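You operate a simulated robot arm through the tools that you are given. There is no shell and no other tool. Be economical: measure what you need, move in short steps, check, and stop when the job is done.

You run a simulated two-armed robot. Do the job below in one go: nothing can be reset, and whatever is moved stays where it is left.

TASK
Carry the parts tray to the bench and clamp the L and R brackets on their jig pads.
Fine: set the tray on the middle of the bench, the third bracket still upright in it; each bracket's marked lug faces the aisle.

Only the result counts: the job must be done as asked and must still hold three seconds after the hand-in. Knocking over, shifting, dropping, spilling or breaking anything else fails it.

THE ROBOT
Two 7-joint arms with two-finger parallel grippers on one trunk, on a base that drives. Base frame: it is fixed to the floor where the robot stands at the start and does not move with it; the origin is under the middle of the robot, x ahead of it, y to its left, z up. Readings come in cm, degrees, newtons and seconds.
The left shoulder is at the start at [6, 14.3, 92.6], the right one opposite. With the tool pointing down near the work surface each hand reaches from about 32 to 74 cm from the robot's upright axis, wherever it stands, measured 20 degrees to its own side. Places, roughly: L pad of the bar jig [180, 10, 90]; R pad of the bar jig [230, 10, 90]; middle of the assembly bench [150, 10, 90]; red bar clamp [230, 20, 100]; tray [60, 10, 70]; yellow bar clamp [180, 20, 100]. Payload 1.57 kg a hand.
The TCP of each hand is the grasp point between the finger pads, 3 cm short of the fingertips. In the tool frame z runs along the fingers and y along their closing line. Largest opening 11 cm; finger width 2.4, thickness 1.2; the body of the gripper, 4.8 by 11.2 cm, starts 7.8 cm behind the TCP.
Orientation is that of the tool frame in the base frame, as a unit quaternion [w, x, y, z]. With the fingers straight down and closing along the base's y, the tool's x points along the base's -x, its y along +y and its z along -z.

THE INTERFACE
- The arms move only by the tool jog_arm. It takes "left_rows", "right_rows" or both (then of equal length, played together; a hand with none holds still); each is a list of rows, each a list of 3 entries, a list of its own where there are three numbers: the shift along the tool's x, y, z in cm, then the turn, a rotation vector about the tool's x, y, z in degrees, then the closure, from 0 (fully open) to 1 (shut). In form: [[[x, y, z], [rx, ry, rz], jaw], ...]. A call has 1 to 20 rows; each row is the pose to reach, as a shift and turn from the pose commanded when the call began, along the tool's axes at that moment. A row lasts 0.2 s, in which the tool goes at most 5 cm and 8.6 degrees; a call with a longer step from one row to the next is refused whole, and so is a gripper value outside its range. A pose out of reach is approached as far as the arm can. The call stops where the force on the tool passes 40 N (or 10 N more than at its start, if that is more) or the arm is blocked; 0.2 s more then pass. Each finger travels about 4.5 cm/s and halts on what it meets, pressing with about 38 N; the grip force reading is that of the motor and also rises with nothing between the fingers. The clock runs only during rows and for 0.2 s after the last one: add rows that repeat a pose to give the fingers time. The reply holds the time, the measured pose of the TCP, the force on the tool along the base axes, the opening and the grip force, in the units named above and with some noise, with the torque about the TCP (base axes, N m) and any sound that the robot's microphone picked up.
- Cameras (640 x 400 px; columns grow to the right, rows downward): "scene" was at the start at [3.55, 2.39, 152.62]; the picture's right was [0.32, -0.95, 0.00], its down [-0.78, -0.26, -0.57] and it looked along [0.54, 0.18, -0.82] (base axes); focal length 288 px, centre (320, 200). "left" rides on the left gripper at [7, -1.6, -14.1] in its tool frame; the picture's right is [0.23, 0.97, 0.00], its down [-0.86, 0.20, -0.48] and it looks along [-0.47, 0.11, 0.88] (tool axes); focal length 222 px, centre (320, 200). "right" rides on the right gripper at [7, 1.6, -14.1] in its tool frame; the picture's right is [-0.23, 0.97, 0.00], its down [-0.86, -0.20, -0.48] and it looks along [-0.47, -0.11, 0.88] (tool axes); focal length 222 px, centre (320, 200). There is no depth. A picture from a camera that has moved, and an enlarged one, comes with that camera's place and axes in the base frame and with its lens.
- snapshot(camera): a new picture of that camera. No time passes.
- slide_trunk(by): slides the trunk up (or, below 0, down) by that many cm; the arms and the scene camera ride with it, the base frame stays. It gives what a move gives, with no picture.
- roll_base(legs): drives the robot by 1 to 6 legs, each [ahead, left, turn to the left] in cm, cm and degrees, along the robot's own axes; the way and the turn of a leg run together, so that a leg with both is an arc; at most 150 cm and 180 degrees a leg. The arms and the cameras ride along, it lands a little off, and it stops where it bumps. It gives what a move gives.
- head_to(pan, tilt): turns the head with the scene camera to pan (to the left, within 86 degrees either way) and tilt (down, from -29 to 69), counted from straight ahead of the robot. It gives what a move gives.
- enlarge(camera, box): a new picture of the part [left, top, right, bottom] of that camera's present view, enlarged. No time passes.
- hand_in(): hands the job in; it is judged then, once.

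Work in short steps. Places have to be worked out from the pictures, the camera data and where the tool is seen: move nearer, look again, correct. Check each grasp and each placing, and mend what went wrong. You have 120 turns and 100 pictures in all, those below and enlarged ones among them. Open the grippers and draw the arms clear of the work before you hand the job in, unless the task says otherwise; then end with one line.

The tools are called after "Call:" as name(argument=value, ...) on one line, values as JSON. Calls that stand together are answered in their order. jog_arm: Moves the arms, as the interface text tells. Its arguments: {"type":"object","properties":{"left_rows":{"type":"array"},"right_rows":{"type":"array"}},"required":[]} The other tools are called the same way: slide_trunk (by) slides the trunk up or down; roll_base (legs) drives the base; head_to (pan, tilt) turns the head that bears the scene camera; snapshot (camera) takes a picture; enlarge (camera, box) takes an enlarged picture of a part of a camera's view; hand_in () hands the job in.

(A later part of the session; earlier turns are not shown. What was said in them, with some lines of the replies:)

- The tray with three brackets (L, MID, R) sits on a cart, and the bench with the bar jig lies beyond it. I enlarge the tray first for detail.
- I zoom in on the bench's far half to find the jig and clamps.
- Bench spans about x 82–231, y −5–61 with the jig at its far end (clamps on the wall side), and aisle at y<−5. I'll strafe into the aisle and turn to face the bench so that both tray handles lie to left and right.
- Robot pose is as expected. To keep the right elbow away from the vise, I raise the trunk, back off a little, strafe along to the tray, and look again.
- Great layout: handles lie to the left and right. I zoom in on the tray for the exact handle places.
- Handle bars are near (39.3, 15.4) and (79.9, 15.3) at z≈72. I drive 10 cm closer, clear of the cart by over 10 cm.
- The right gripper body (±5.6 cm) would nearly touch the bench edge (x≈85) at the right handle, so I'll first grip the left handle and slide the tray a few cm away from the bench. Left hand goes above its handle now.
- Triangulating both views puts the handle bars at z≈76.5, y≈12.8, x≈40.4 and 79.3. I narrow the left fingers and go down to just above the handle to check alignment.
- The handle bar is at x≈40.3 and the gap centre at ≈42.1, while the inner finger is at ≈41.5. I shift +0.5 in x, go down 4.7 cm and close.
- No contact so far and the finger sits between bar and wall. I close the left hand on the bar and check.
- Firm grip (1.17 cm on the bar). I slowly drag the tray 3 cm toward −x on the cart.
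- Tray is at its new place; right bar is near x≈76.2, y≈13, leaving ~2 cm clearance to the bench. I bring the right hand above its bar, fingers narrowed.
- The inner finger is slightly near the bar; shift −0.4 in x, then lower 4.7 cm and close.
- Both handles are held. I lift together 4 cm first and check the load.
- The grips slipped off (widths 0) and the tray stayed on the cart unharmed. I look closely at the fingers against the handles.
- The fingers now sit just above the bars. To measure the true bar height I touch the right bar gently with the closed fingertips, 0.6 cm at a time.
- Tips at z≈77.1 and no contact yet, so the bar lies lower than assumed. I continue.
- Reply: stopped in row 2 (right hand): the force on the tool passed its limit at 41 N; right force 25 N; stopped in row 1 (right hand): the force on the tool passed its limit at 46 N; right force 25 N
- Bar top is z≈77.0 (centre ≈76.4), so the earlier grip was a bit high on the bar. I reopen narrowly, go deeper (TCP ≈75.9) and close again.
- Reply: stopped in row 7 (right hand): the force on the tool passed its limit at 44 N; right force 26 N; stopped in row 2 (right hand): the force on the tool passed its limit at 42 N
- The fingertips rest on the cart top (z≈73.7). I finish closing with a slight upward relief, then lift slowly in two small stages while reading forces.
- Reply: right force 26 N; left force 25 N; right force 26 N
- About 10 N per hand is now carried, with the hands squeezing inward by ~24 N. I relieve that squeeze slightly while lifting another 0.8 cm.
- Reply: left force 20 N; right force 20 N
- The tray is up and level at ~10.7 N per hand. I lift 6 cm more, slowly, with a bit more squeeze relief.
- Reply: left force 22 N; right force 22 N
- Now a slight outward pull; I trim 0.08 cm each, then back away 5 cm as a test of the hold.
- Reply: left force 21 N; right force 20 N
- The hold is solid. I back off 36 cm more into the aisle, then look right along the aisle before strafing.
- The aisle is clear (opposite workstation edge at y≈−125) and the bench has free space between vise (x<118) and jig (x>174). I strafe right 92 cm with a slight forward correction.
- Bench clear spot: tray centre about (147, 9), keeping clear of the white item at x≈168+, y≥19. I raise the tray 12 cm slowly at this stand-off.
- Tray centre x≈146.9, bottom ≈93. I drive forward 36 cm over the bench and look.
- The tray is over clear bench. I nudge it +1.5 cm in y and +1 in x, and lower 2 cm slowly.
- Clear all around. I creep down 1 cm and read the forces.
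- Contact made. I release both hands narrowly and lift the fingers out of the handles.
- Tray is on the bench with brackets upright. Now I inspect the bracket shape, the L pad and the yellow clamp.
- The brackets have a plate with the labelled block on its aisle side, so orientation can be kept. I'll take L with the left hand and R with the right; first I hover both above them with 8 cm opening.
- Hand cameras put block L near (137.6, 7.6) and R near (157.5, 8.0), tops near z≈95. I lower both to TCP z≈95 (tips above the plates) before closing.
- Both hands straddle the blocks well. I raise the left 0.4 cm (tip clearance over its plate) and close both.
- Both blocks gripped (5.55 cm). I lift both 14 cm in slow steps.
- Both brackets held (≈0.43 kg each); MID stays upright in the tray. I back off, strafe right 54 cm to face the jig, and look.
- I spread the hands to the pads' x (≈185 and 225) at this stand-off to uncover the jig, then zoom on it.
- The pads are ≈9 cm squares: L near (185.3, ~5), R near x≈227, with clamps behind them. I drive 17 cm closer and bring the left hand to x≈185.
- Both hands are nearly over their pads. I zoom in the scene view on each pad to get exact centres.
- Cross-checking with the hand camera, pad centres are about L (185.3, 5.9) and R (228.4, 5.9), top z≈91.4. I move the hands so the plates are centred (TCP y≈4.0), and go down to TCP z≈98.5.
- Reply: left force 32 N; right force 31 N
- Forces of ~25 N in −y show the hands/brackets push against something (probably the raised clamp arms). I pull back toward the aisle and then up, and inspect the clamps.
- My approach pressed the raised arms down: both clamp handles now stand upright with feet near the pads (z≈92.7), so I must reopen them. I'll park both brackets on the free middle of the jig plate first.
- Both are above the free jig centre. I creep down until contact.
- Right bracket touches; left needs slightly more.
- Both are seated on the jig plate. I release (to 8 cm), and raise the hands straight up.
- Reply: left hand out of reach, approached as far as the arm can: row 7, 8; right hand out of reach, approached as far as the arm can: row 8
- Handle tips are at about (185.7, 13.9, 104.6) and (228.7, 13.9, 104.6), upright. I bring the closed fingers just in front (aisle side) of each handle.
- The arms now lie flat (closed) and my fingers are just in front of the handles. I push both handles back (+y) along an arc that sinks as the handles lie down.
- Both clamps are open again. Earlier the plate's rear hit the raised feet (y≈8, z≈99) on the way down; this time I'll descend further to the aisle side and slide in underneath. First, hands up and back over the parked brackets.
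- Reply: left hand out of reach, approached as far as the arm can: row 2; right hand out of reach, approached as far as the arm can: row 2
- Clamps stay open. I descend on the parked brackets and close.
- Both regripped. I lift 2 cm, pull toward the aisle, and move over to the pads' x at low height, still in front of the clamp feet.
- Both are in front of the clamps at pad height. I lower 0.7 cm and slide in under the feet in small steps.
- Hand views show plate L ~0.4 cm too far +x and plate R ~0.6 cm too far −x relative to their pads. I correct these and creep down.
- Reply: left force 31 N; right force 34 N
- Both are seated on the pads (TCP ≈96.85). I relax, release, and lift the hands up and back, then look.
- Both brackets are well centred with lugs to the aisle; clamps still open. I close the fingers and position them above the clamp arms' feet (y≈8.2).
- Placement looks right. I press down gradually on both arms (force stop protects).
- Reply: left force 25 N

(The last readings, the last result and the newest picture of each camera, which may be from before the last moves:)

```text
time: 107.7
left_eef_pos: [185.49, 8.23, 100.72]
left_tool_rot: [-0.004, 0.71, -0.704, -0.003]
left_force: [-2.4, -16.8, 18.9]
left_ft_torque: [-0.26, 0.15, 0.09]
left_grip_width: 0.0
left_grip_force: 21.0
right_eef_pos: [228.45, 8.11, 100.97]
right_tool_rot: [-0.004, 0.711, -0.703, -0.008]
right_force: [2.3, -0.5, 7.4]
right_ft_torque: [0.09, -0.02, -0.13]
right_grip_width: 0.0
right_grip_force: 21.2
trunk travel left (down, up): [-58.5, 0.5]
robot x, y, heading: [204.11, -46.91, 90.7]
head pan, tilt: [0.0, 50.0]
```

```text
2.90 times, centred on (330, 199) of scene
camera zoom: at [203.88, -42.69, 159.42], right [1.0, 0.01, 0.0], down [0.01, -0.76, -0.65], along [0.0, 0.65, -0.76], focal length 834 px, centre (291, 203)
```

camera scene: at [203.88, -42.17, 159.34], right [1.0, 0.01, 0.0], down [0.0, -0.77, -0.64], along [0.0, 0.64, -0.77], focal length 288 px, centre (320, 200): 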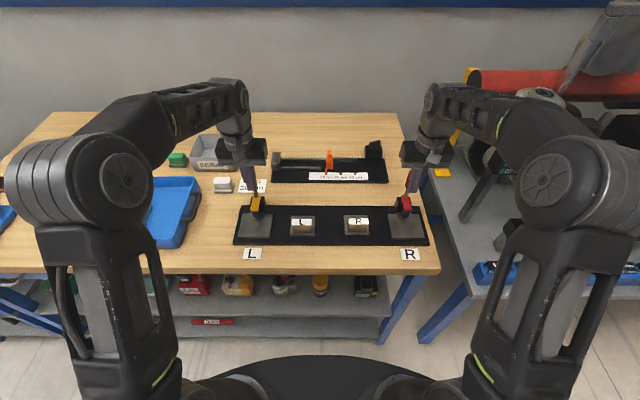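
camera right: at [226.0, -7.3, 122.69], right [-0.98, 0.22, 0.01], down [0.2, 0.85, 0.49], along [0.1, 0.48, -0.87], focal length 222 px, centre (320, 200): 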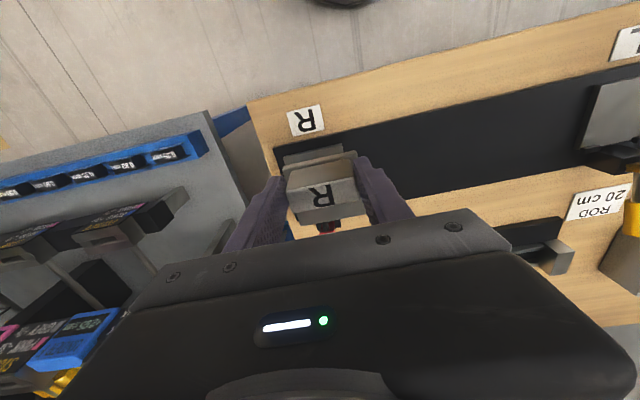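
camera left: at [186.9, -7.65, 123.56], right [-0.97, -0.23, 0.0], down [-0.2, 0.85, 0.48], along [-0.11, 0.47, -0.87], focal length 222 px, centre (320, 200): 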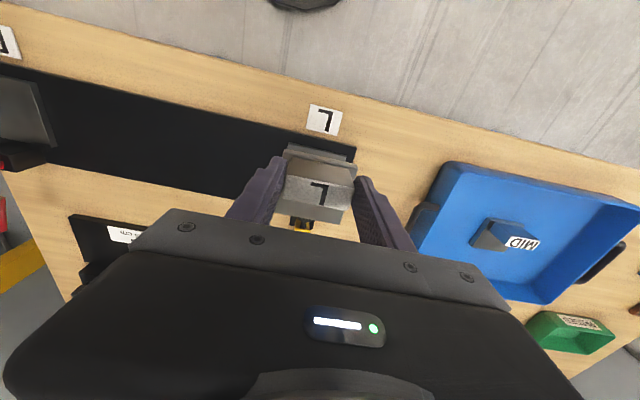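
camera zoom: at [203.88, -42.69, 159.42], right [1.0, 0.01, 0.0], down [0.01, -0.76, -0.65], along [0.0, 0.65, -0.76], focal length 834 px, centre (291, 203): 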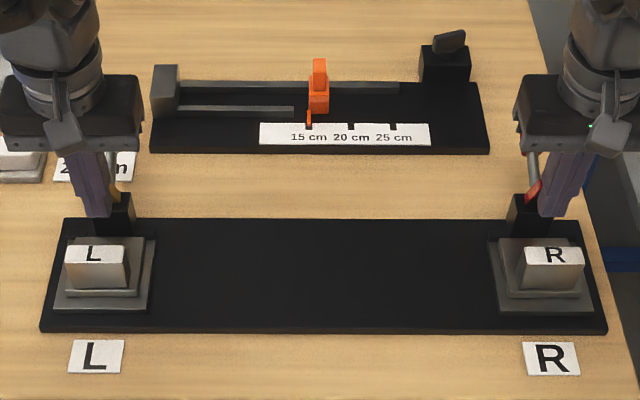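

Contact with moderate force; the arms seem to be yielding. I keep pressing.

Call:
jog_arm(left_rows=[[[0, 0, 0.5], [0, 0, 0], 1], [[0, 0, 1], [0, 0, 0], 1], [[0, 0, 1.5], [0, 0, 0], 1], [[0, 0, 2], [0, 0, 0], 1], [[0, 0, 2.5], [0, 0, 0], 1]], right_rows=[[[0, 0, 0.5], [0, 0, 0], 1], [[0, 0, 1], [0, 0, 0], 1], [[0, 0, 1.5], [0, 0, 0], 1], [[0, 0, 2], [0, 0, 0], 1], [[0, 0, 2.5], [0, 0, 0], 1]])

Call:
enlarge(camera="left", box=[180, 60, 460, 240])

Call:
enlarge(camera="right", box=[180, 60, 460, 240])

```text
time: 108.9
left_eef_pos: [185.56, 7.44, 98.36]
left_tool_rot: [-0.004, 0.709, -0.705, -0.001]
left_force: [1.7, -33.0, 18.4]
left_ft_torque: [-0.55, -0.01, -0.06]
left_grip_width: 0.02
left_grip_force: 21.0
right_eef_pos: [228.38, 7.64, 98.61]
right_tool_rot: [-0.003, 0.71, -0.704, -0.007]
right_force: [-1.2, -26.2, 16.6]
right_ft_torque: [-0.43, -0.03, 0.0]
right_grip_width: 0.01
right_grip_force: 21.5
trunk travel left (down, up): [-58.5, 0.5]
robot x, y, heading: [204.01, -46.66, 90.3]
head pan, tilt: [0.0, 50.0]
```

```text
2.22 times, centred on (320, 150) of left
camera zoom: at [187.36, 0.41, 112.64], right [-0.97, -0.23, 0.0], down [-0.21, 0.85, 0.48], along [-0.11, 0.47, -0.87], focal length 494 px, centre (320, 311)
```

zoom: 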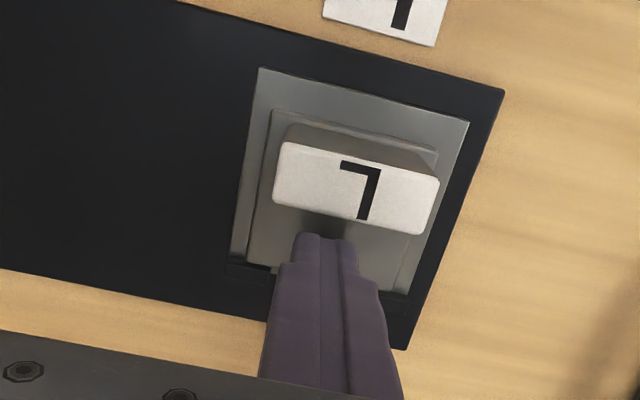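

```text
2.22 times, centred on (320, 150) of right
camera zoom: at [227.05, 0.51, 112.52], right [-0.98, 0.22, 0.01], down [0.19, 0.85, 0.49], along [0.1, 0.48, -0.87], focal length 494 px, centre (320, 311)
```

zoom: 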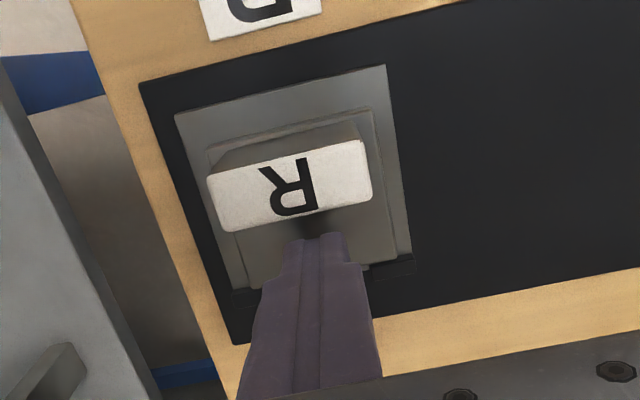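

The arms push the fingers toward the aisle, so pressing further risks nudging the brackets. I lift the hands clear and see how far the clamps have closed.

Call:
jog_arm(left_rows=[[[0, 0, -1.5], [0, 0, 0], 1], [[0, 0, -4], [0, 0, 0], 1], [[0, 0, -7], [0, 0, 0], 1], [[3, 3, -10], [0, 0, 0], 1], [[5, 7, -10], [0, 0, 0], 1], [[5, 11, -10], [0, 0, 0], 1]], right_rows=[[[0, 0, -1.5], [0, 0, 0], 1], [[0, 0, -4], [0, 0, 0], 1], [[0, 0, -7], [0, 0, 0], 1], [[3, 3, -10], [0, 0, 0], 1], [[5, 7, -10], [0, 0, 0], 1], [[5, 11, -10], [0, 0, 0], 1]])

Call:
enlarge(camera="scene", box=[220, 130, 440, 268])

```text
refused: row 4 steps farther than a row can; nothing moved
```

```text
2.90 times, centred on (330, 199) of scene
camera zoom: at [203.88, -43.41, 159.39], right [1.0, 0.01, 0.0], down [0.0, -0.76, -0.65], along [0.0, 0.65, -0.76], focal length 834 px, centre (291, 203)
```

zoom: 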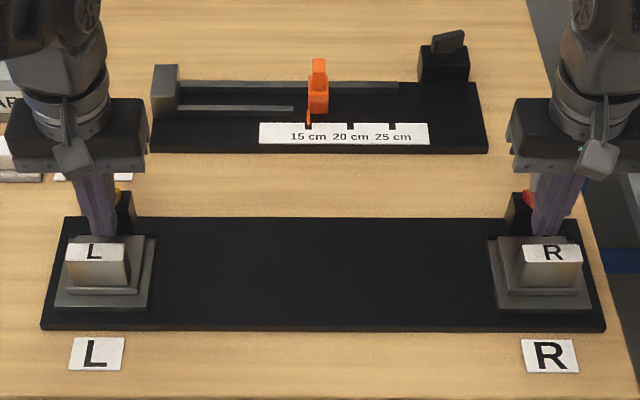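

One step was too long; I resend with shorter steps.

Call:
jog_arm(left_rows=[[[0, 0, -1.5], [0, 0, 0], 1], [[0, 0, -4], [0, 0, 0], 1], [[0, 0, -8], [0, 0, 0], 1], [[1.5, 2, -10], [0, 0, 0], 1], [[3, 6, -10], [0, 0, 0], 1], [[3, 10, -10], [0, 0, 0], 1]], right_rows=[[[0, 0, -1.5], [0, 0, 0], 1], [[0, 0, -4], [0, 0, 0], 1], [[0, 0, -8], [0, 0, 0], 1], [[1.5, 2, -10], [0, 0, 0], 1], [[3, 6, -10], [0, 0, 0], 1], [[3, 10, -10], [0, 0, 0], 1]])

Call:
enlarge(camera="scene", box=[220, 130, 440, 268])

Call:
snapshot(camera="right")

```text
time: 110.3
left_eef_pos: [175.38, 5.83, 107.89]
left_tool_rot: [-0.005, 0.71, -0.705, -0.003]
left_force: [0.0, 0.0, -0.2]
left_ft_torque: [0.03, -0.04, 0.01]
left_grip_width: 0.01
left_grip_force: 21.9
right_eef_pos: [218.8, 5.37, 108.02]
right_tool_rot: [-0.003, 0.711, -0.704, -0.006]
right_force: [0.2, 0.5, 0.9]
right_ft_torque: [-0.03, -0.02, -0.02]
right_grip_width: 0.02
right_grip_force: 21.6
trunk travel left (down, up): [-58.5, 0.5]
robot x, y, heading: [204.29, -46.85, 90.2]
head pan, tilt: [0.0, 50.0]
```

```text
2.90 times, centred on (330, 199) of scene
camera zoom: at [203.71, -42.1, 159.34], right [1.0, 0.01, 0.0], down [0.01, -0.77, -0.64], along [0.0, 0.64, -0.77], focal length 834 px, centre (291, 203)
```

zoom: 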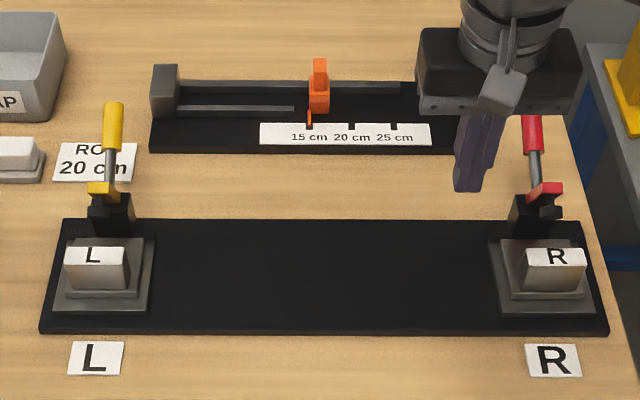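

```text
16 pictures are left
camera right: at [217.39, -1.78, 121.96], right [-0.98, 0.22, 0.01], down [0.19, 0.85, 0.49], along [0.1, 0.48, -0.87], focal length 222 px, centre (320, 200)
```

right: 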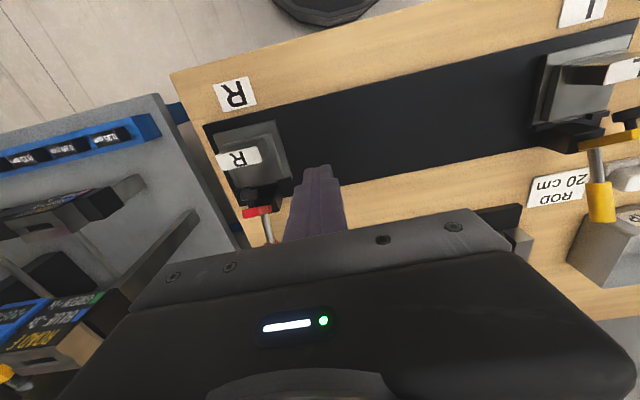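

The arms sprang back open. I'll instead grip each handle (fingers straddling it in x, near radius 8 cm at ≈(y 19.6, z 98.3)) and swing it up; first move above the handles with 5 cm opening.

Call:
jog_arm(left_rows=[[[-3.5, 0, 0.5], [0, 0, 0], 0.8], [[-7, 0, 1.5], [0, 0, 0], 0.55], [[-10.5, 0, 2.2], [0, 0, 0], 0.55], [[-13.8, 0, 2.9], [0, 0, 0], 0.55], [[-13.8, -3.5, 3.4], [0, 0, 0], 0.55], [[-13.8, -7, 3.9], [0, 0, 0], 0.55], [[-13.8, -10.3, 3.9], [0, 0, 0], 0.55]], right_rows=[[[-3.5, 0, 0.5], [0, 0, 0], 0.8], [[-7, 0, 1.5], [0, 0, 0], 0.55], [[-10.5, 0, 2.2], [0, 0, 0], 0.55], [[-14.2, 0, 3], [0, 0, 0], 0.55], [[-14.2, -3.5, 3.5], [0, 0, 0], 0.55], [[-14.2, -7, 4], [0, 0, 0], 0.55], [[-14.2, -9.9, 4], [0, 0, 0], 0.55]])

Call:
enlarge(camera="scene", box=[220, 120, 440, 258])

Call:
enlarge(camera="left", box=[180, 60, 460, 240])

```text
time: 111.9
left_eef_pos: [186.21, 19.28, 104.35]
left_tool_rot: [-0.006, 0.71, -0.704, -0.004]
left_force: [0.6, -0.9, 0.2]
left_ft_torque: [-0.03, 0.03, 0.05]
left_grip_width: 4.95
left_grip_force: 0.0
left hand out of reach, approached as far as the arm can: row 4, 5
right_eef_pos: [228.33, 19.65, 103.85]
right_tool_rot: [-0.004, 0.711, -0.703, -0.008]
right_force: [0.0, 0.2, 0.6]
right_ft_torque: [0.02, -0.01, -0.03]
right_grip_width: 4.93
right_grip_force: 0.1
right hand out of reach, approached as far as the arm can: row 4
trunk travel left (down, up): [-58.5, 0.5]
robot x, y, heading: [204.2, -47.18, 90.4]
head pan, tilt: [0.0, 50.0]
```

```text
2.90 times, centred on (330, 189) of scene
camera zoom: at [204.01, -42.14, 159.34], right [1.0, 0.01, 0.0], down [0.0, -0.77, -0.64], along [0.0, 0.64, -0.77], focal length 834 px, centre (291, 232)
```

zoom: 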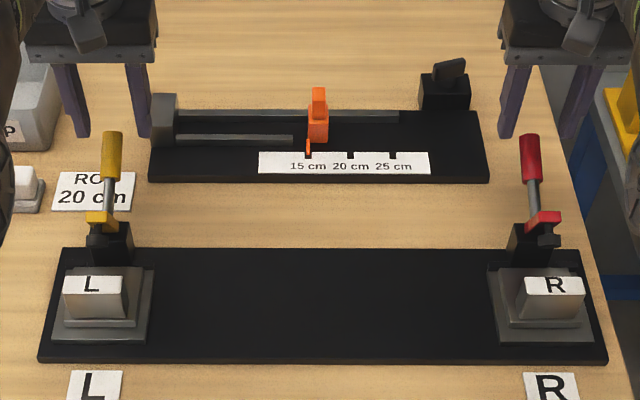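

```text
2.22 times, centred on (320, 150) of left
camera zoom: at [187.84, 12.05, 118.56], right [-0.97, -0.23, 0.0], down [-0.21, 0.85, 0.49], along [-0.11, 0.48, -0.87], focal length 494 px, centre (320, 311)
```

zoom: 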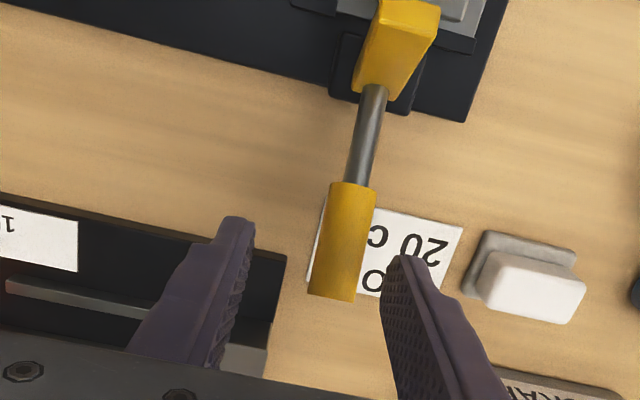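

Handle L lies at x≈185.1 (hand at 186.2), R about at its hand's x. I shift left −1.05, descend over the handles and close on them.

Call:
jog_arm(left_rows=[[[-0.2, 1.05, 0], [0, 0, 0], 0.55], [[-0.2, 1.05, 2], [0, 0, 0], 0.55], [[-0.2, 1.05, 4], [0, 0, 0], 0.55], [[-0.2, 1.05, 5.8], [0, 0, 0], 0.55], [[-0.2, 1.05, 5.8], [0, 0, 0], 0.7], [[-0.2, 1.05, 5.8], [0, 0, 0], 1], [[-0.2, 1.05, 5.8], [0, 0, 0], 1], [[-0.2, 1.05, 5.8], [0, 0, 0], 1]], right_rows=[[[0, 0, 0], [0, 0, 0], 0.55], [[0, 0, 2], [0, 0, 0], 0.55], [[0, 0, 4], [0, 0, 0], 0.55], [[0, 0, 5.4], [0, 0, 0], 0.55], [[0, 0, 5.4], [0, 0, 0], 0.7], [[0, 0, 5.4], [0, 0, 0], 1], [[0, 0, 5.4], [0, 0, 0], 1], [[0, 0, 5.4], [0, 0, 0], 1]])

```text
time: 113.7
left_eef_pos: [184.98, 19.3, 98.49]
left_tool_rot: [-0.002, 0.71, -0.704, -0.004]
left_force: [-7.8, -2.3, -1.9]
left_ft_torque: [-0.05, 0.16, -0.31]
left_grip_width: 2.16
left_grip_force: 33.7
right_eef_pos: [228.96, 19.75, 98.77]
right_tool_rot: [-0.005, 0.709, -0.705, -0.005]
right_force: [28.4, 5.9, 1.7]
right_ft_torque: [0.1, -0.27, -0.33]
right_grip_width: 2.19
right_grip_force: 33.1
trunk travel left (down, up): [-58.5, 0.5]
robot x, y, heading: [204.3, -46.95, 90.2]
head pan, tilt: [0.0, 50.0]
```

Both handles gripped (2.2 cm). I swing them up along an arc about the pivot (y≈12.3, z≈95), first to about 55°, with a lateral trim on the right.

Call:
jog_arm(left_rows=[[[0, 0.15, 0], [0, 0, 0], 1], [[0.28, 0.15, -0.5], [0, 0, 0], 1], [[0.59, 0.15, -0.99], [0, 0, 0], 1], [[1, 0.15, -1.53], [0, 0, 0], 1], [[1.46, 0.15, -2.04], [0, 0, 0], 1], [[1.97, 0.15, -2.5], [0, 0, 0], 1], [[2.51, 0.15, -2.91], [0, 0, 0], 1]], right_rows=[[[0, -0.6, 0], [0, 0, 0], 1], [[0.28, -0.6, -0.5], [0, 0, 0], 1], [[0.59, -0.6, -0.99], [0, 0, 0], 1], [[1, -0.6, -1.53], [0, 0, 0], 1], [[1.46, -0.6, -2.04], [0, 0, 0], 1], [[1.97, -0.6, -2.5], [0, 0, 0], 1], [[2.51, -0.6, -2.91], [0, 0, 0], 1]])

Call:
enlarge(camera="scene", box=[220, 120, 440, 258])

```text
time: 115.3
left_eef_pos: [184.91, 17.37, 101.42]
left_tool_rot: [-0.007, 0.709, -0.705, -0.004]
left_force: [10.2, 13.7, -5.0]
left_ft_torque: [1.21, 0.17, -0.4]
left_grip_width: 2.18
left_grip_force: 34.9
right_eef_pos: [229.07, 17.53, 101.46]
right_tool_rot: [0.0, 0.712, -0.703, -0.008]
right_force: [0.5, 13.2, -8.7]
right_ft_torque: [1.2, 0.09, -0.04]
right_grip_width: 2.17
right_grip_force: 34.6
trunk travel left (down, up): [-58.5, 0.5]
robot x, y, heading: [204.06, -46.98, 90.5]
head pan, tilt: [0.0, 50.0]
```

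```text
2.90 times, centred on (330, 189) of scene
camera zoom: at [204.08, -41.64, 159.35], right [1.0, 0.01, 0.0], down [0.0, -0.77, -0.64], along [-0.01, 0.64, -0.77], focal length 834 px, centre (291, 232)
```

zoom: 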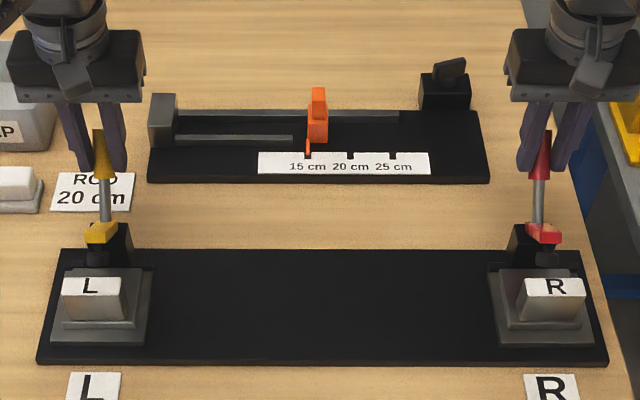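

The arms are swinging down. I continue the arc toward 80° with the force guard.

Call:
jog_arm(left_rows=[[[0.57, -0.1, -0.37], [0, 0, 0], 1], [[1.18, -0.1, -0.69], [0, 0, 0], 1], [[1.81, -0.1, -0.95], [0, 0, 0], 1], [[2.46, -0.1, -1.15], [0, 0, 0], 1], [[3.13, -0.1, -1.3], [0, 0, 0], 1]], right_rows=[[[0.57, 0, -0.37], [0, 0, 0], 1], [[1.18, 0, -0.69], [0, 0, 0], 1], [[1.81, 0, -0.95], [0, 0, 0], 1], [[2.46, 0, -1.15], [0, 0, 0], 1], [[3.13, 0, -1.3], [0, 0, 0], 1]])

Call:
enlarge(camera="scene", box=[220, 120, 440, 258])

```text
time: 116.5
left_eef_pos: [184.9, 14.19, 102.79]
left_tool_rot: [-0.006, 0.709, -0.705, -0.004]
left_force: [18.8, 16.7, 5.4]
left_ft_torque: [1.35, -0.37, -0.2]
left_grip_width: 2.17
left_grip_force: 34.2
right_eef_pos: [228.94, 14.19, 103.08]
right_tool_rot: [-0.003, 0.711, -0.703, -0.01]
right_force: [-9.4, 18.6, 11.0]
right_ft_torque: [1.36, 0.2, 0.14]
right_grip_width: 2.18
right_grip_force: 35.0
trunk travel left (down, up): [-58.5, 0.5]
robot x, y, heading: [203.93, -47.18, 90.3]
head pan, tilt: [0.0, 50.0]
```

```text
2.90 times, centred on (330, 189) of scene
camera zoom: at [204.01, -41.84, 159.35], right [1.0, 0.01, 0.0], down [0.0, -0.77, -0.64], along [0.0, 0.64, -0.77], focal length 834 px, centre (291, 232)
```

zoom: 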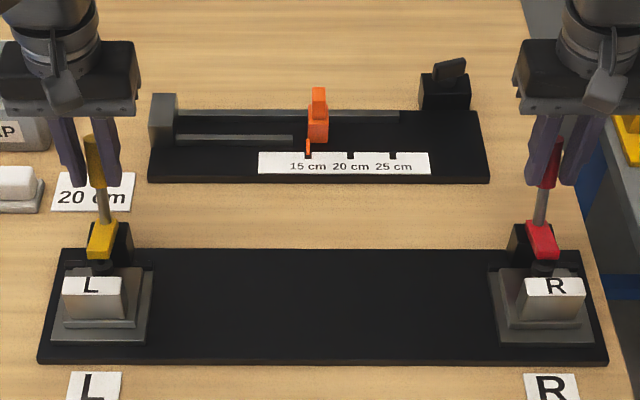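

Arms are almost down. I continue a little past vertical with the force guard.

Call:
jog_arm(left_rows=[[[0.5, -0.15, -0.06], [0, 0, 0], 1], [[1.1, -0.15, -0.1], [0, 0, 0], 1], [[1.6, -0.15, -0.1], [0, 0, 0], 1], [[2.1, -0.15, -0.08], [0, 0, 0], 1]], right_rows=[[[0.5, 0.05, -0.06], [0, 0, 0], 1], [[1.1, 0.05, -0.1], [0, 0, 0], 1], [[1.6, 0.05, -0.1], [0, 0, 0], 1], [[2.1, 0.05, -0.08], [0, 0, 0], 1]])

Call:
enlarge(camera="scene", box=[220, 120, 440, 258])

```text
time: 117.5
left_eef_pos: [184.42, 11.08, 102.52]
left_tool_rot: [0.0, 0.711, -0.703, -0.002]
left_force: [-0.2, 1.5, -0.8]
left_ft_torque: [0.02, 0.01, -0.01]
left_grip_width: 0.0
left_grip_force: 21.0
right_eef_pos: [229.09, 11.39, 102.86]
right_tool_rot: [-0.001, 0.71, -0.704, -0.001]
right_force: [0.1, 0.3, -0.3]
right_ft_torque: [0.01, 0.0, -0.03]
right_grip_width: 0.0
right_grip_force: 21.5
trunk travel left (down, up): [-58.5, 0.5]
robot x, y, heading: [204.08, -47.33, 90.7]
head pan, tilt: [0.0, 50.0]
```

```text
2.90 times, centred on (330, 189) of scene
camera zoom: at [203.78, -42.4, 159.29], right [1.0, 0.01, 0.0], down [0.01, -0.77, -0.64], along [0.0, 0.64, -0.77], focal length 834 px, centre (291, 232)
```

zoom: 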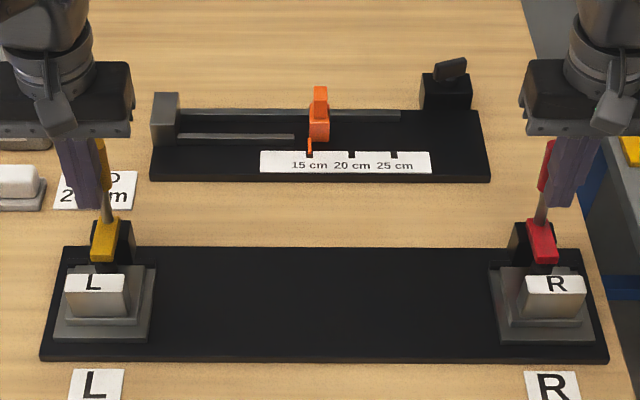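

The fingers slipped off toward the aisle while the handles stayed upright with arms down. I lift the hands clear and inspect whether the clamps stay closed.

Call:
jog_arm(left_rows=[[[1, 0, -0.5], [0, 0, 0], 1], [[4, 0, -2], [0, 0, 0], 1], [[8, 0, -4], [0, 0, 0], 1], [[10, 3.5, -5], [0, 0, 0], 1], [[10, 8, -5], [0, 0, 0], 1], [[10, 12, -5], [0, 0, 0], 1]], right_rows=[[[1, 0, -0.5], [0, 0, 0], 1], [[4, 0, -2], [0, 0, 0], 1], [[8, 0, -4], [0, 0, 0], 1], [[10, 3.5, -5], [0, 0, 0], 1], [[10, 8, -5], [0, 0, 0], 1], [[10, 12, -5], [0, 0, 0], 1]])

Call:
enlarge(camera="scene", box=[220, 120, 440, 258])

Call:
enlarge(camera="right", box=[440, 60, 640, 260])

```text
time: 118.9
left_eef_pos: [172.76, 1.58, 107.56]
left_tool_rot: [-0.005, 0.709, -0.705, -0.003]
left_force: [0.0, -0.3, 0.1]
left_ft_torque: [-0.01, 0.01, -0.03]
left_grip_width: 0.04
left_grip_force: 21.6
right_eef_pos: [216.63, 1.4, 108.24]
right_tool_rot: [-0.002, 0.711, -0.703, -0.006]
right_force: [-0.6, 0.5, 0.0]
right_ft_torque: [0.05, -0.04, 0.01]
right_grip_width: 0.0
right_grip_force: 21.9
trunk travel left (down, up): [-58.5, 0.5]
robot x, y, heading: [203.94, -46.97, 90.7]
head pan, tilt: [0.0, 50.0]
```

```text
2.90 times, centred on (330, 189) of scene
camera zoom: at [203.69, -42.19, 159.34], right [1.0, 0.01, 0.0], down [0.01, -0.77, -0.64], along [0.0, 0.64, -0.77], focal length 834 px, centre (291, 232)
```

zoom: 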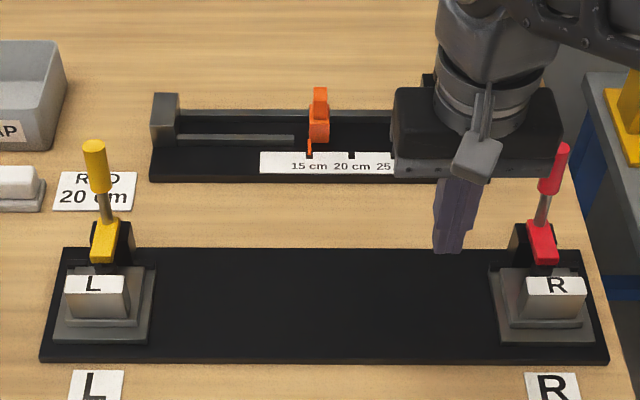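

```text
2.00 times, centred on (540, 160) of right
camera zoom: at [215.18, -5.61, 122.27], right [-0.98, 0.22, 0.01], down [0.19, 0.85, 0.49], along [0.1, 0.48, -0.87], focal length 444 px, centre (-120, 280)
```

zoom: 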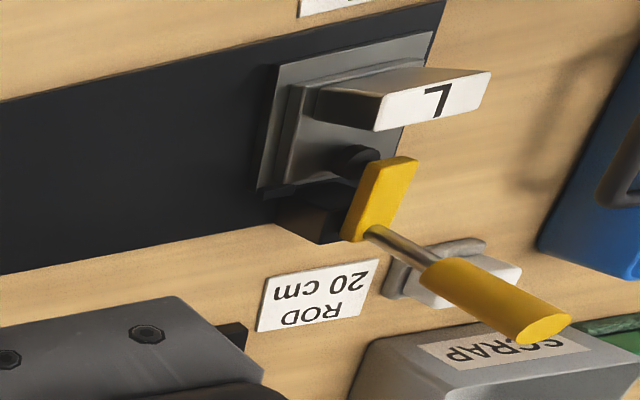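

Both clamps hold with the arm feet near the plates, handle tips at y≈14.8. To make sure they're fully tight, I move the closed fingers behind the handles to push them firmly toward the aisle.

Call:
jog_arm(left_rows=[[[-4, 0, 1], [0, 0, 0], 1], [[-8, 0, 1.5], [0, 0, 0], 1], [[-12, 0, 2], [0, 0, 0], 1], [[-15.9, 0, 2.5], [0, 0, 0], 1], [[-15.9, -4.2, 3], [0, 0, 0], 1], [[-15.9, -8.5, 3], [0, 0, 0], 1], [[-15.9, -12.8, 3], [0, 0, 0], 1]], right_rows=[[[-4, 0, 1], [0, 0, 0], 1], [[-8, 0, 2], [0, 0, 0], 1], [[-12, 0, 2.5], [0, 0, 0], 1], [[-16.2, 0, 3.2], [0, 0, 0], 1], [[-16.2, -4.2, 3.7], [0, 0, 0], 1], [[-16.2, -8.5, 3.7], [0, 0, 0], 1], [[-16.2, -12.5, 3.7], [0, 0, 0], 1]])

Call:
enlarge(camera="scene", box=[220, 120, 440, 258])

```text
time: 120.5
left_eef_pos: [185.94, 17.4, 104.51]
left_tool_rot: [-0.003, 0.709, -0.705, -0.003]
left_force: [0.3, 0.3, -0.3]
left_ft_torque: [-0.01, 0.04, 0.01]
left_grip_width: 0.01
left_grip_force: 21.4
right_eef_pos: [229.62, 18.11, 104.43]
right_tool_rot: [-0.002, 0.711, -0.703, -0.006]
right_force: [0.0, 0.1, -0.2]
right_ft_torque: [0.0, 0.01, -0.02]
right_grip_width: 0.0
right_grip_force: 21.6
trunk travel left (down, up): [-58.5, 0.5]
robot x, y, heading: [204.07, -47.32, 90.5]
head pan, tilt: [0.0, 50.0]
```

```text
2.90 times, centred on (330, 189) of scene
camera zoom: at [204.11, -42.23, 159.35], right [1.0, 0.01, 0.0], down [0.0, -0.77, -0.64], along [-0.01, 0.64, -0.77], focal length 834 px, centre (291, 232)
```

zoom: 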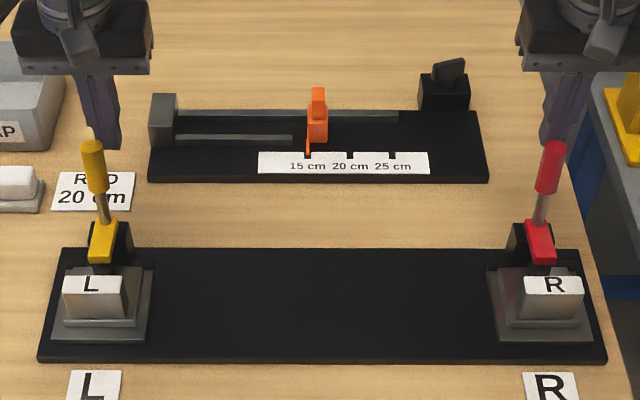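

Fingers are behind the handles. I centre them and push toward the aisle in small steps until the force guard or 3.2 cm.

Call:
jog_arm(left_rows=[[[0, 0.7, 0], [0, 0, 0], 1], [[0.5, 0.7, 0], [0, 0, 0], 1], [[1, 0.7, 0], [0, 0, 0], 1], [[1.4, 0.7, 0], [0, 0, 0], 1], [[1.8, 0.7, 0], [0, 0, 0], 1], [[2.2, 0.7, 0], [0, 0, 0], 1], [[2.6, 0.7, 0], [0, 0, 0], 1]], right_rows=[[[0, 0.4, 0], [0, 0, 0], 1], [[0.7, 0.4, 0], [0, 0, 0], 1], [[1.4, 0.4, 0], [0, 0, 0], 1], [[1.9, 0.4, 0], [0, 0, 0], 1], [[2.3, 0.4, 0], [0, 0, 0], 1], [[2.7, 0.4, 0], [0, 0, 0], 1], [[3.1, 0.4, 0], [0, 0, 0], 1]])

Call:
jog_arm(left_rows=[[[0.4, 0, 0], [0, 0, 0], 1], [[0.8, 0, 0], [0, 0, 0], 1], [[1.2, 0, 0], [0, 0, 0], 1], [[1.6, 0, 0], [0, 0, 0], 1]], right_rows=[[[0.4, 0, 0], [0, 0, 0], 1], [[0.8, 0, 0], [0, 0, 0], 1], [[1.2, 0, 0], [0, 0, 0], 1], [[1.6, 0, 0], [0, 0, 0], 1]])

```text
time: 122.1
left_eef_pos: [184.96, 15.85, 104.65]
left_tool_rot: [-0.008, 0.709, -0.705, -0.007]
left_force: [-5.1, 36.0, 13.5]
left_ft_torque: [-0.01, 0.17, -0.06]
left_grip_width: 0.0
left_grip_force: 21.4
right_eef_pos: [229.0, 16.02, 104.54]
right_tool_rot: [-0.004, 0.71, -0.704, -0.009]
right_force: [7.5, 33.5, 14.8]
right_ft_torque: [-0.11, -0.03, 0.06]
right_grip_width: 0.0
right_grip_force: 21.1
trunk travel left (down, up): [-58.5, 0.5]
robot x, y, heading: [204.03, -46.83, 90.4]
head pan, tilt: [0.0, 50.0]
```

```text
time: 122.5
left_eef_pos: [184.9, 15.94, 104.8]
left_tool_rot: [-0.014, 0.71, -0.704, -0.012]
left_force: [0.4, 18.4, -4.1]
left_ft_torque: [0.13, -0.07, 0.02]
left_grip_width: 0.0
left_grip_force: 21.1
right_eef_pos: [229.0, 15.99, 104.46]
right_tool_rot: [-0.011, 0.71, -0.704, -0.014]
right_force: [0.7, 18.7, -4.1]
right_ft_torque: [0.04, -0.18, -0.04]
right_grip_width: 0.0
right_grip_force: 21.4
trunk travel left (down, up): [-58.5, 0.5]
robot x, y, heading: [204.11, -46.51, 90.3]
head pan, tilt: [0.0, 50.0]
stopped in row 2 (left hand): the force on the tool passed its limit at 50 N (the readings are from after the stop); the commanded pose is now the measured one
```

Handles are hard against their stops at >35 N, so the clamps are tight. I ease off, move sideways clear of the handles, and retreat toward the aisle and up.

Call:
jog_arm(left_rows=[[[-0.8, 0, 0], [0, 0, 0], 1], [[-0.8, 4, 0], [0, 0, 0], 1], [[-0.8, 8, 0], [0, 0, 0], 0.8], [[3, 8, -1], [0, 0, 0], 0.5], [[7, 8, -2], [0, 0, 0], 0.2], [[11, 8, -3], [0, 0, 0], 0], [[15, 8, -4], [0, 0, 0], 0], [[19, 8, -5], [0, 0, 0], 0]], right_rows=[[[-0.8, 0, 0], [0, 0, 0], 1], [[-0.8, 4, 0], [0, 0, 0], 1], [[-0.8, 8, 0], [0, 0, 0], 1], [[3, 8, -1], [0, 0, 0], 1], [[7, 8, -2], [0, 0, 0], 0.6], [[11, 8, -3], [0, 0, 0], 0], [[15, 8, -4], [0, 0, 0], 0], [[19, 8, -5], [0, 0, 0], 0]])

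Call:
roll_base(legs=[[-25, 0, 0]])

Call:
head_to(pan=15, tilt=42)

Call:
snapshot(camera="scene")

```text
time: 124.3
left_eef_pos: [177.29, -4.19, 109.72]
left_tool_rot: [-0.013, 0.71, -0.704, -0.013]
left_force: [0.3, -0.6, -0.2]
left_ft_torque: [0.06, 0.02, -0.01]
left_grip_width: 10.98
left_grip_force: 0.0
right_eef_pos: [221.15, -4.02, 109.32]
right_tool_rot: [-0.011, 0.71, -0.704, -0.014]
right_force: [-0.3, -0.4, 0.2]
right_ft_torque: [0.06, 0.05, -0.03]
right_grip_width: 8.37
right_grip_force: 0.0
trunk travel left (down, up): [-58.5, 0.5]
robot x, y, heading: [204.12, -46.55, 90.3]
head pan, tilt: [0.0, 50.0]
```

```text
time: 126.2
left_eef_pos: [177.48, -28.89, 109.58]
left_tool_rot: [-0.014, 0.711, -0.703, -0.011]
left_force: [-1.2, -0.9, 0.0]
left_ft_torque: [0.03, 0.0, -0.01]
left_grip_width: 10.98
left_grip_force: 0.1
right_eef_pos: [221.31, -28.63, 109.23]
right_tool_rot: [-0.009, 0.711, -0.703, -0.014]
right_force: [-0.3, -0.1, 0.0]
right_ft_torque: [0.0, 0.0, 0.0]
right_grip_width: 11.0
right_grip_force: 0.0
trunk travel left (down, up): [-58.5, 0.5]
robot x, y, heading: [204.24, -71.83, 90.6]
head pan, tilt: [0.0, 50.0]
```

```text
time: 126.9
left_eef_pos: [177.4, -28.79, 109.49]
left_tool_rot: [-0.013, 0.711, -0.703, -0.01]
left_force: [-0.4, 0.1, -0.4]
left_ft_torque: [0.0, -0.04, 0.01]
left_grip_width: 10.99
left_grip_force: 0.1
right_eef_pos: [221.1, -28.63, 109.16]
right_tool_rot: [-0.01, 0.711, -0.703, -0.014]
right_force: [-0.4, -0.2, 0.0]
right_ft_torque: [0.01, 0.01, 0.0]
right_grip_width: 10.99
right_grip_force: 0.0
trunk travel left (down, up): [-58.5, 0.5]
robot x, y, heading: [204.21, -71.88, 90.3]
head pan, tilt: [15.0, 42.0]
```

```text
7 pictures are left
camera scene: at [201.9, -66.63, 160.46], right [0.96, 0.27, 0.0], down [0.18, -0.65, -0.74], along [-0.2, 0.72, -0.67], focal length 288 px, centre (320, 200)
```

scene: 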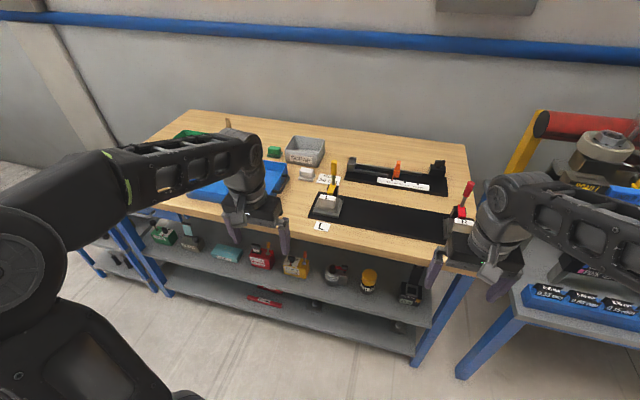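

Call:
enlarge(camera="scene", box=[290, 150, 390, 240])

Call:
enlarge(camera="scene", box=[420, 160, 500, 260])

Call:
enlarge(camera="scene", box=[140, 110, 330, 230])

```text
4.44 times, centred on (340, 195) of scene
camera zoom: at [201.9, -66.63, 160.46], right [0.96, 0.27, 0.0], down [0.18, -0.65, -0.74], along [-0.2, 0.72, -0.67], focal length 1279 px, centre (231, 222)
```

zoom: 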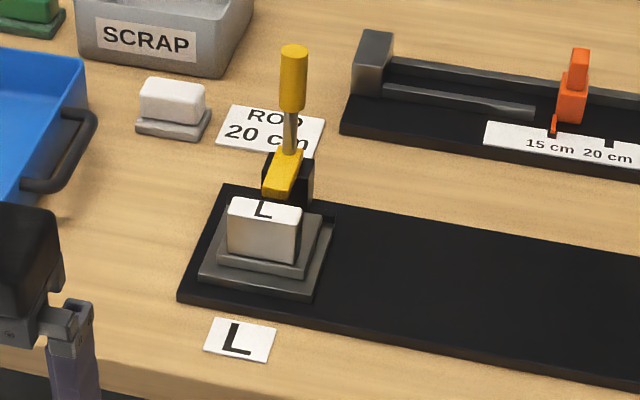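

```text
4.00 times, centred on (460, 210) of scene
camera zoom: at [201.9, -66.63, 160.46], right [0.96, 0.27, 0.0], down [0.18, -0.65, -0.74], along [-0.2, 0.72, -0.67], focal length 1152 px, centre (-240, 160)
```

zoom: 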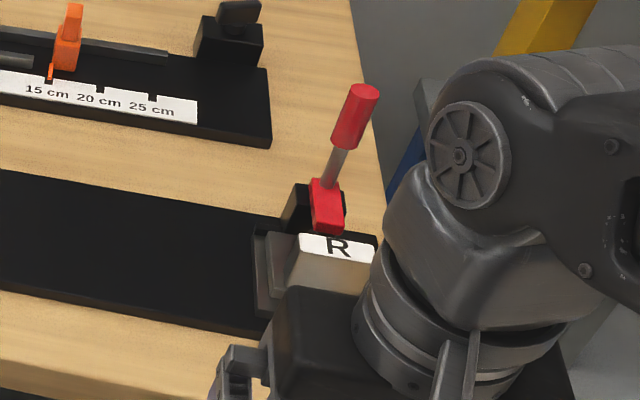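

```text
3.33 times, centred on (235, 170) of scene
camera zoom: at [201.9, -66.63, 160.46], right [0.96, 0.27, 0.0], down [0.18, -0.65, -0.74], along [-0.2, 0.72, -0.67], focal length 960 px, centre (603, 300)
```

zoom: 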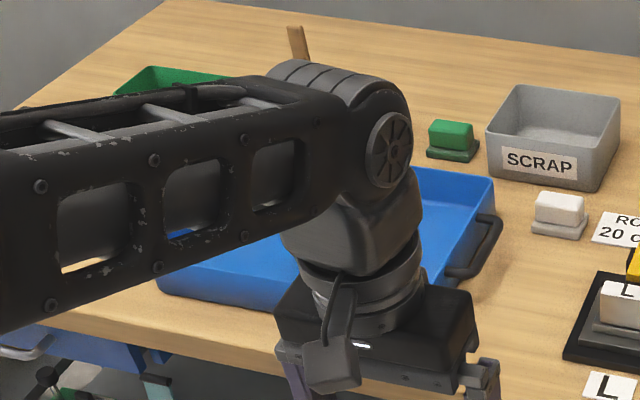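

The brackets sit on their pads with the marked lugs toward the aisle. Both clamps are closed, and they stayed closed when the robot backed away. The tray is on the bench with MID upright when last seen; the arms are clear, so I hand in.

Call:
hand_in()

```text
The job is handed in.
```

I handed the job in: the tray is on the bench at about (147.5, 10). L and R are clamped on their pads with their marked lugs facing the aisle, and MID was upright in the tray when I last saw it. On the first approach I accidentally pressed both clamps shut, so I parked the brackets on the jig, reopened the clamps and placed the brackets again.
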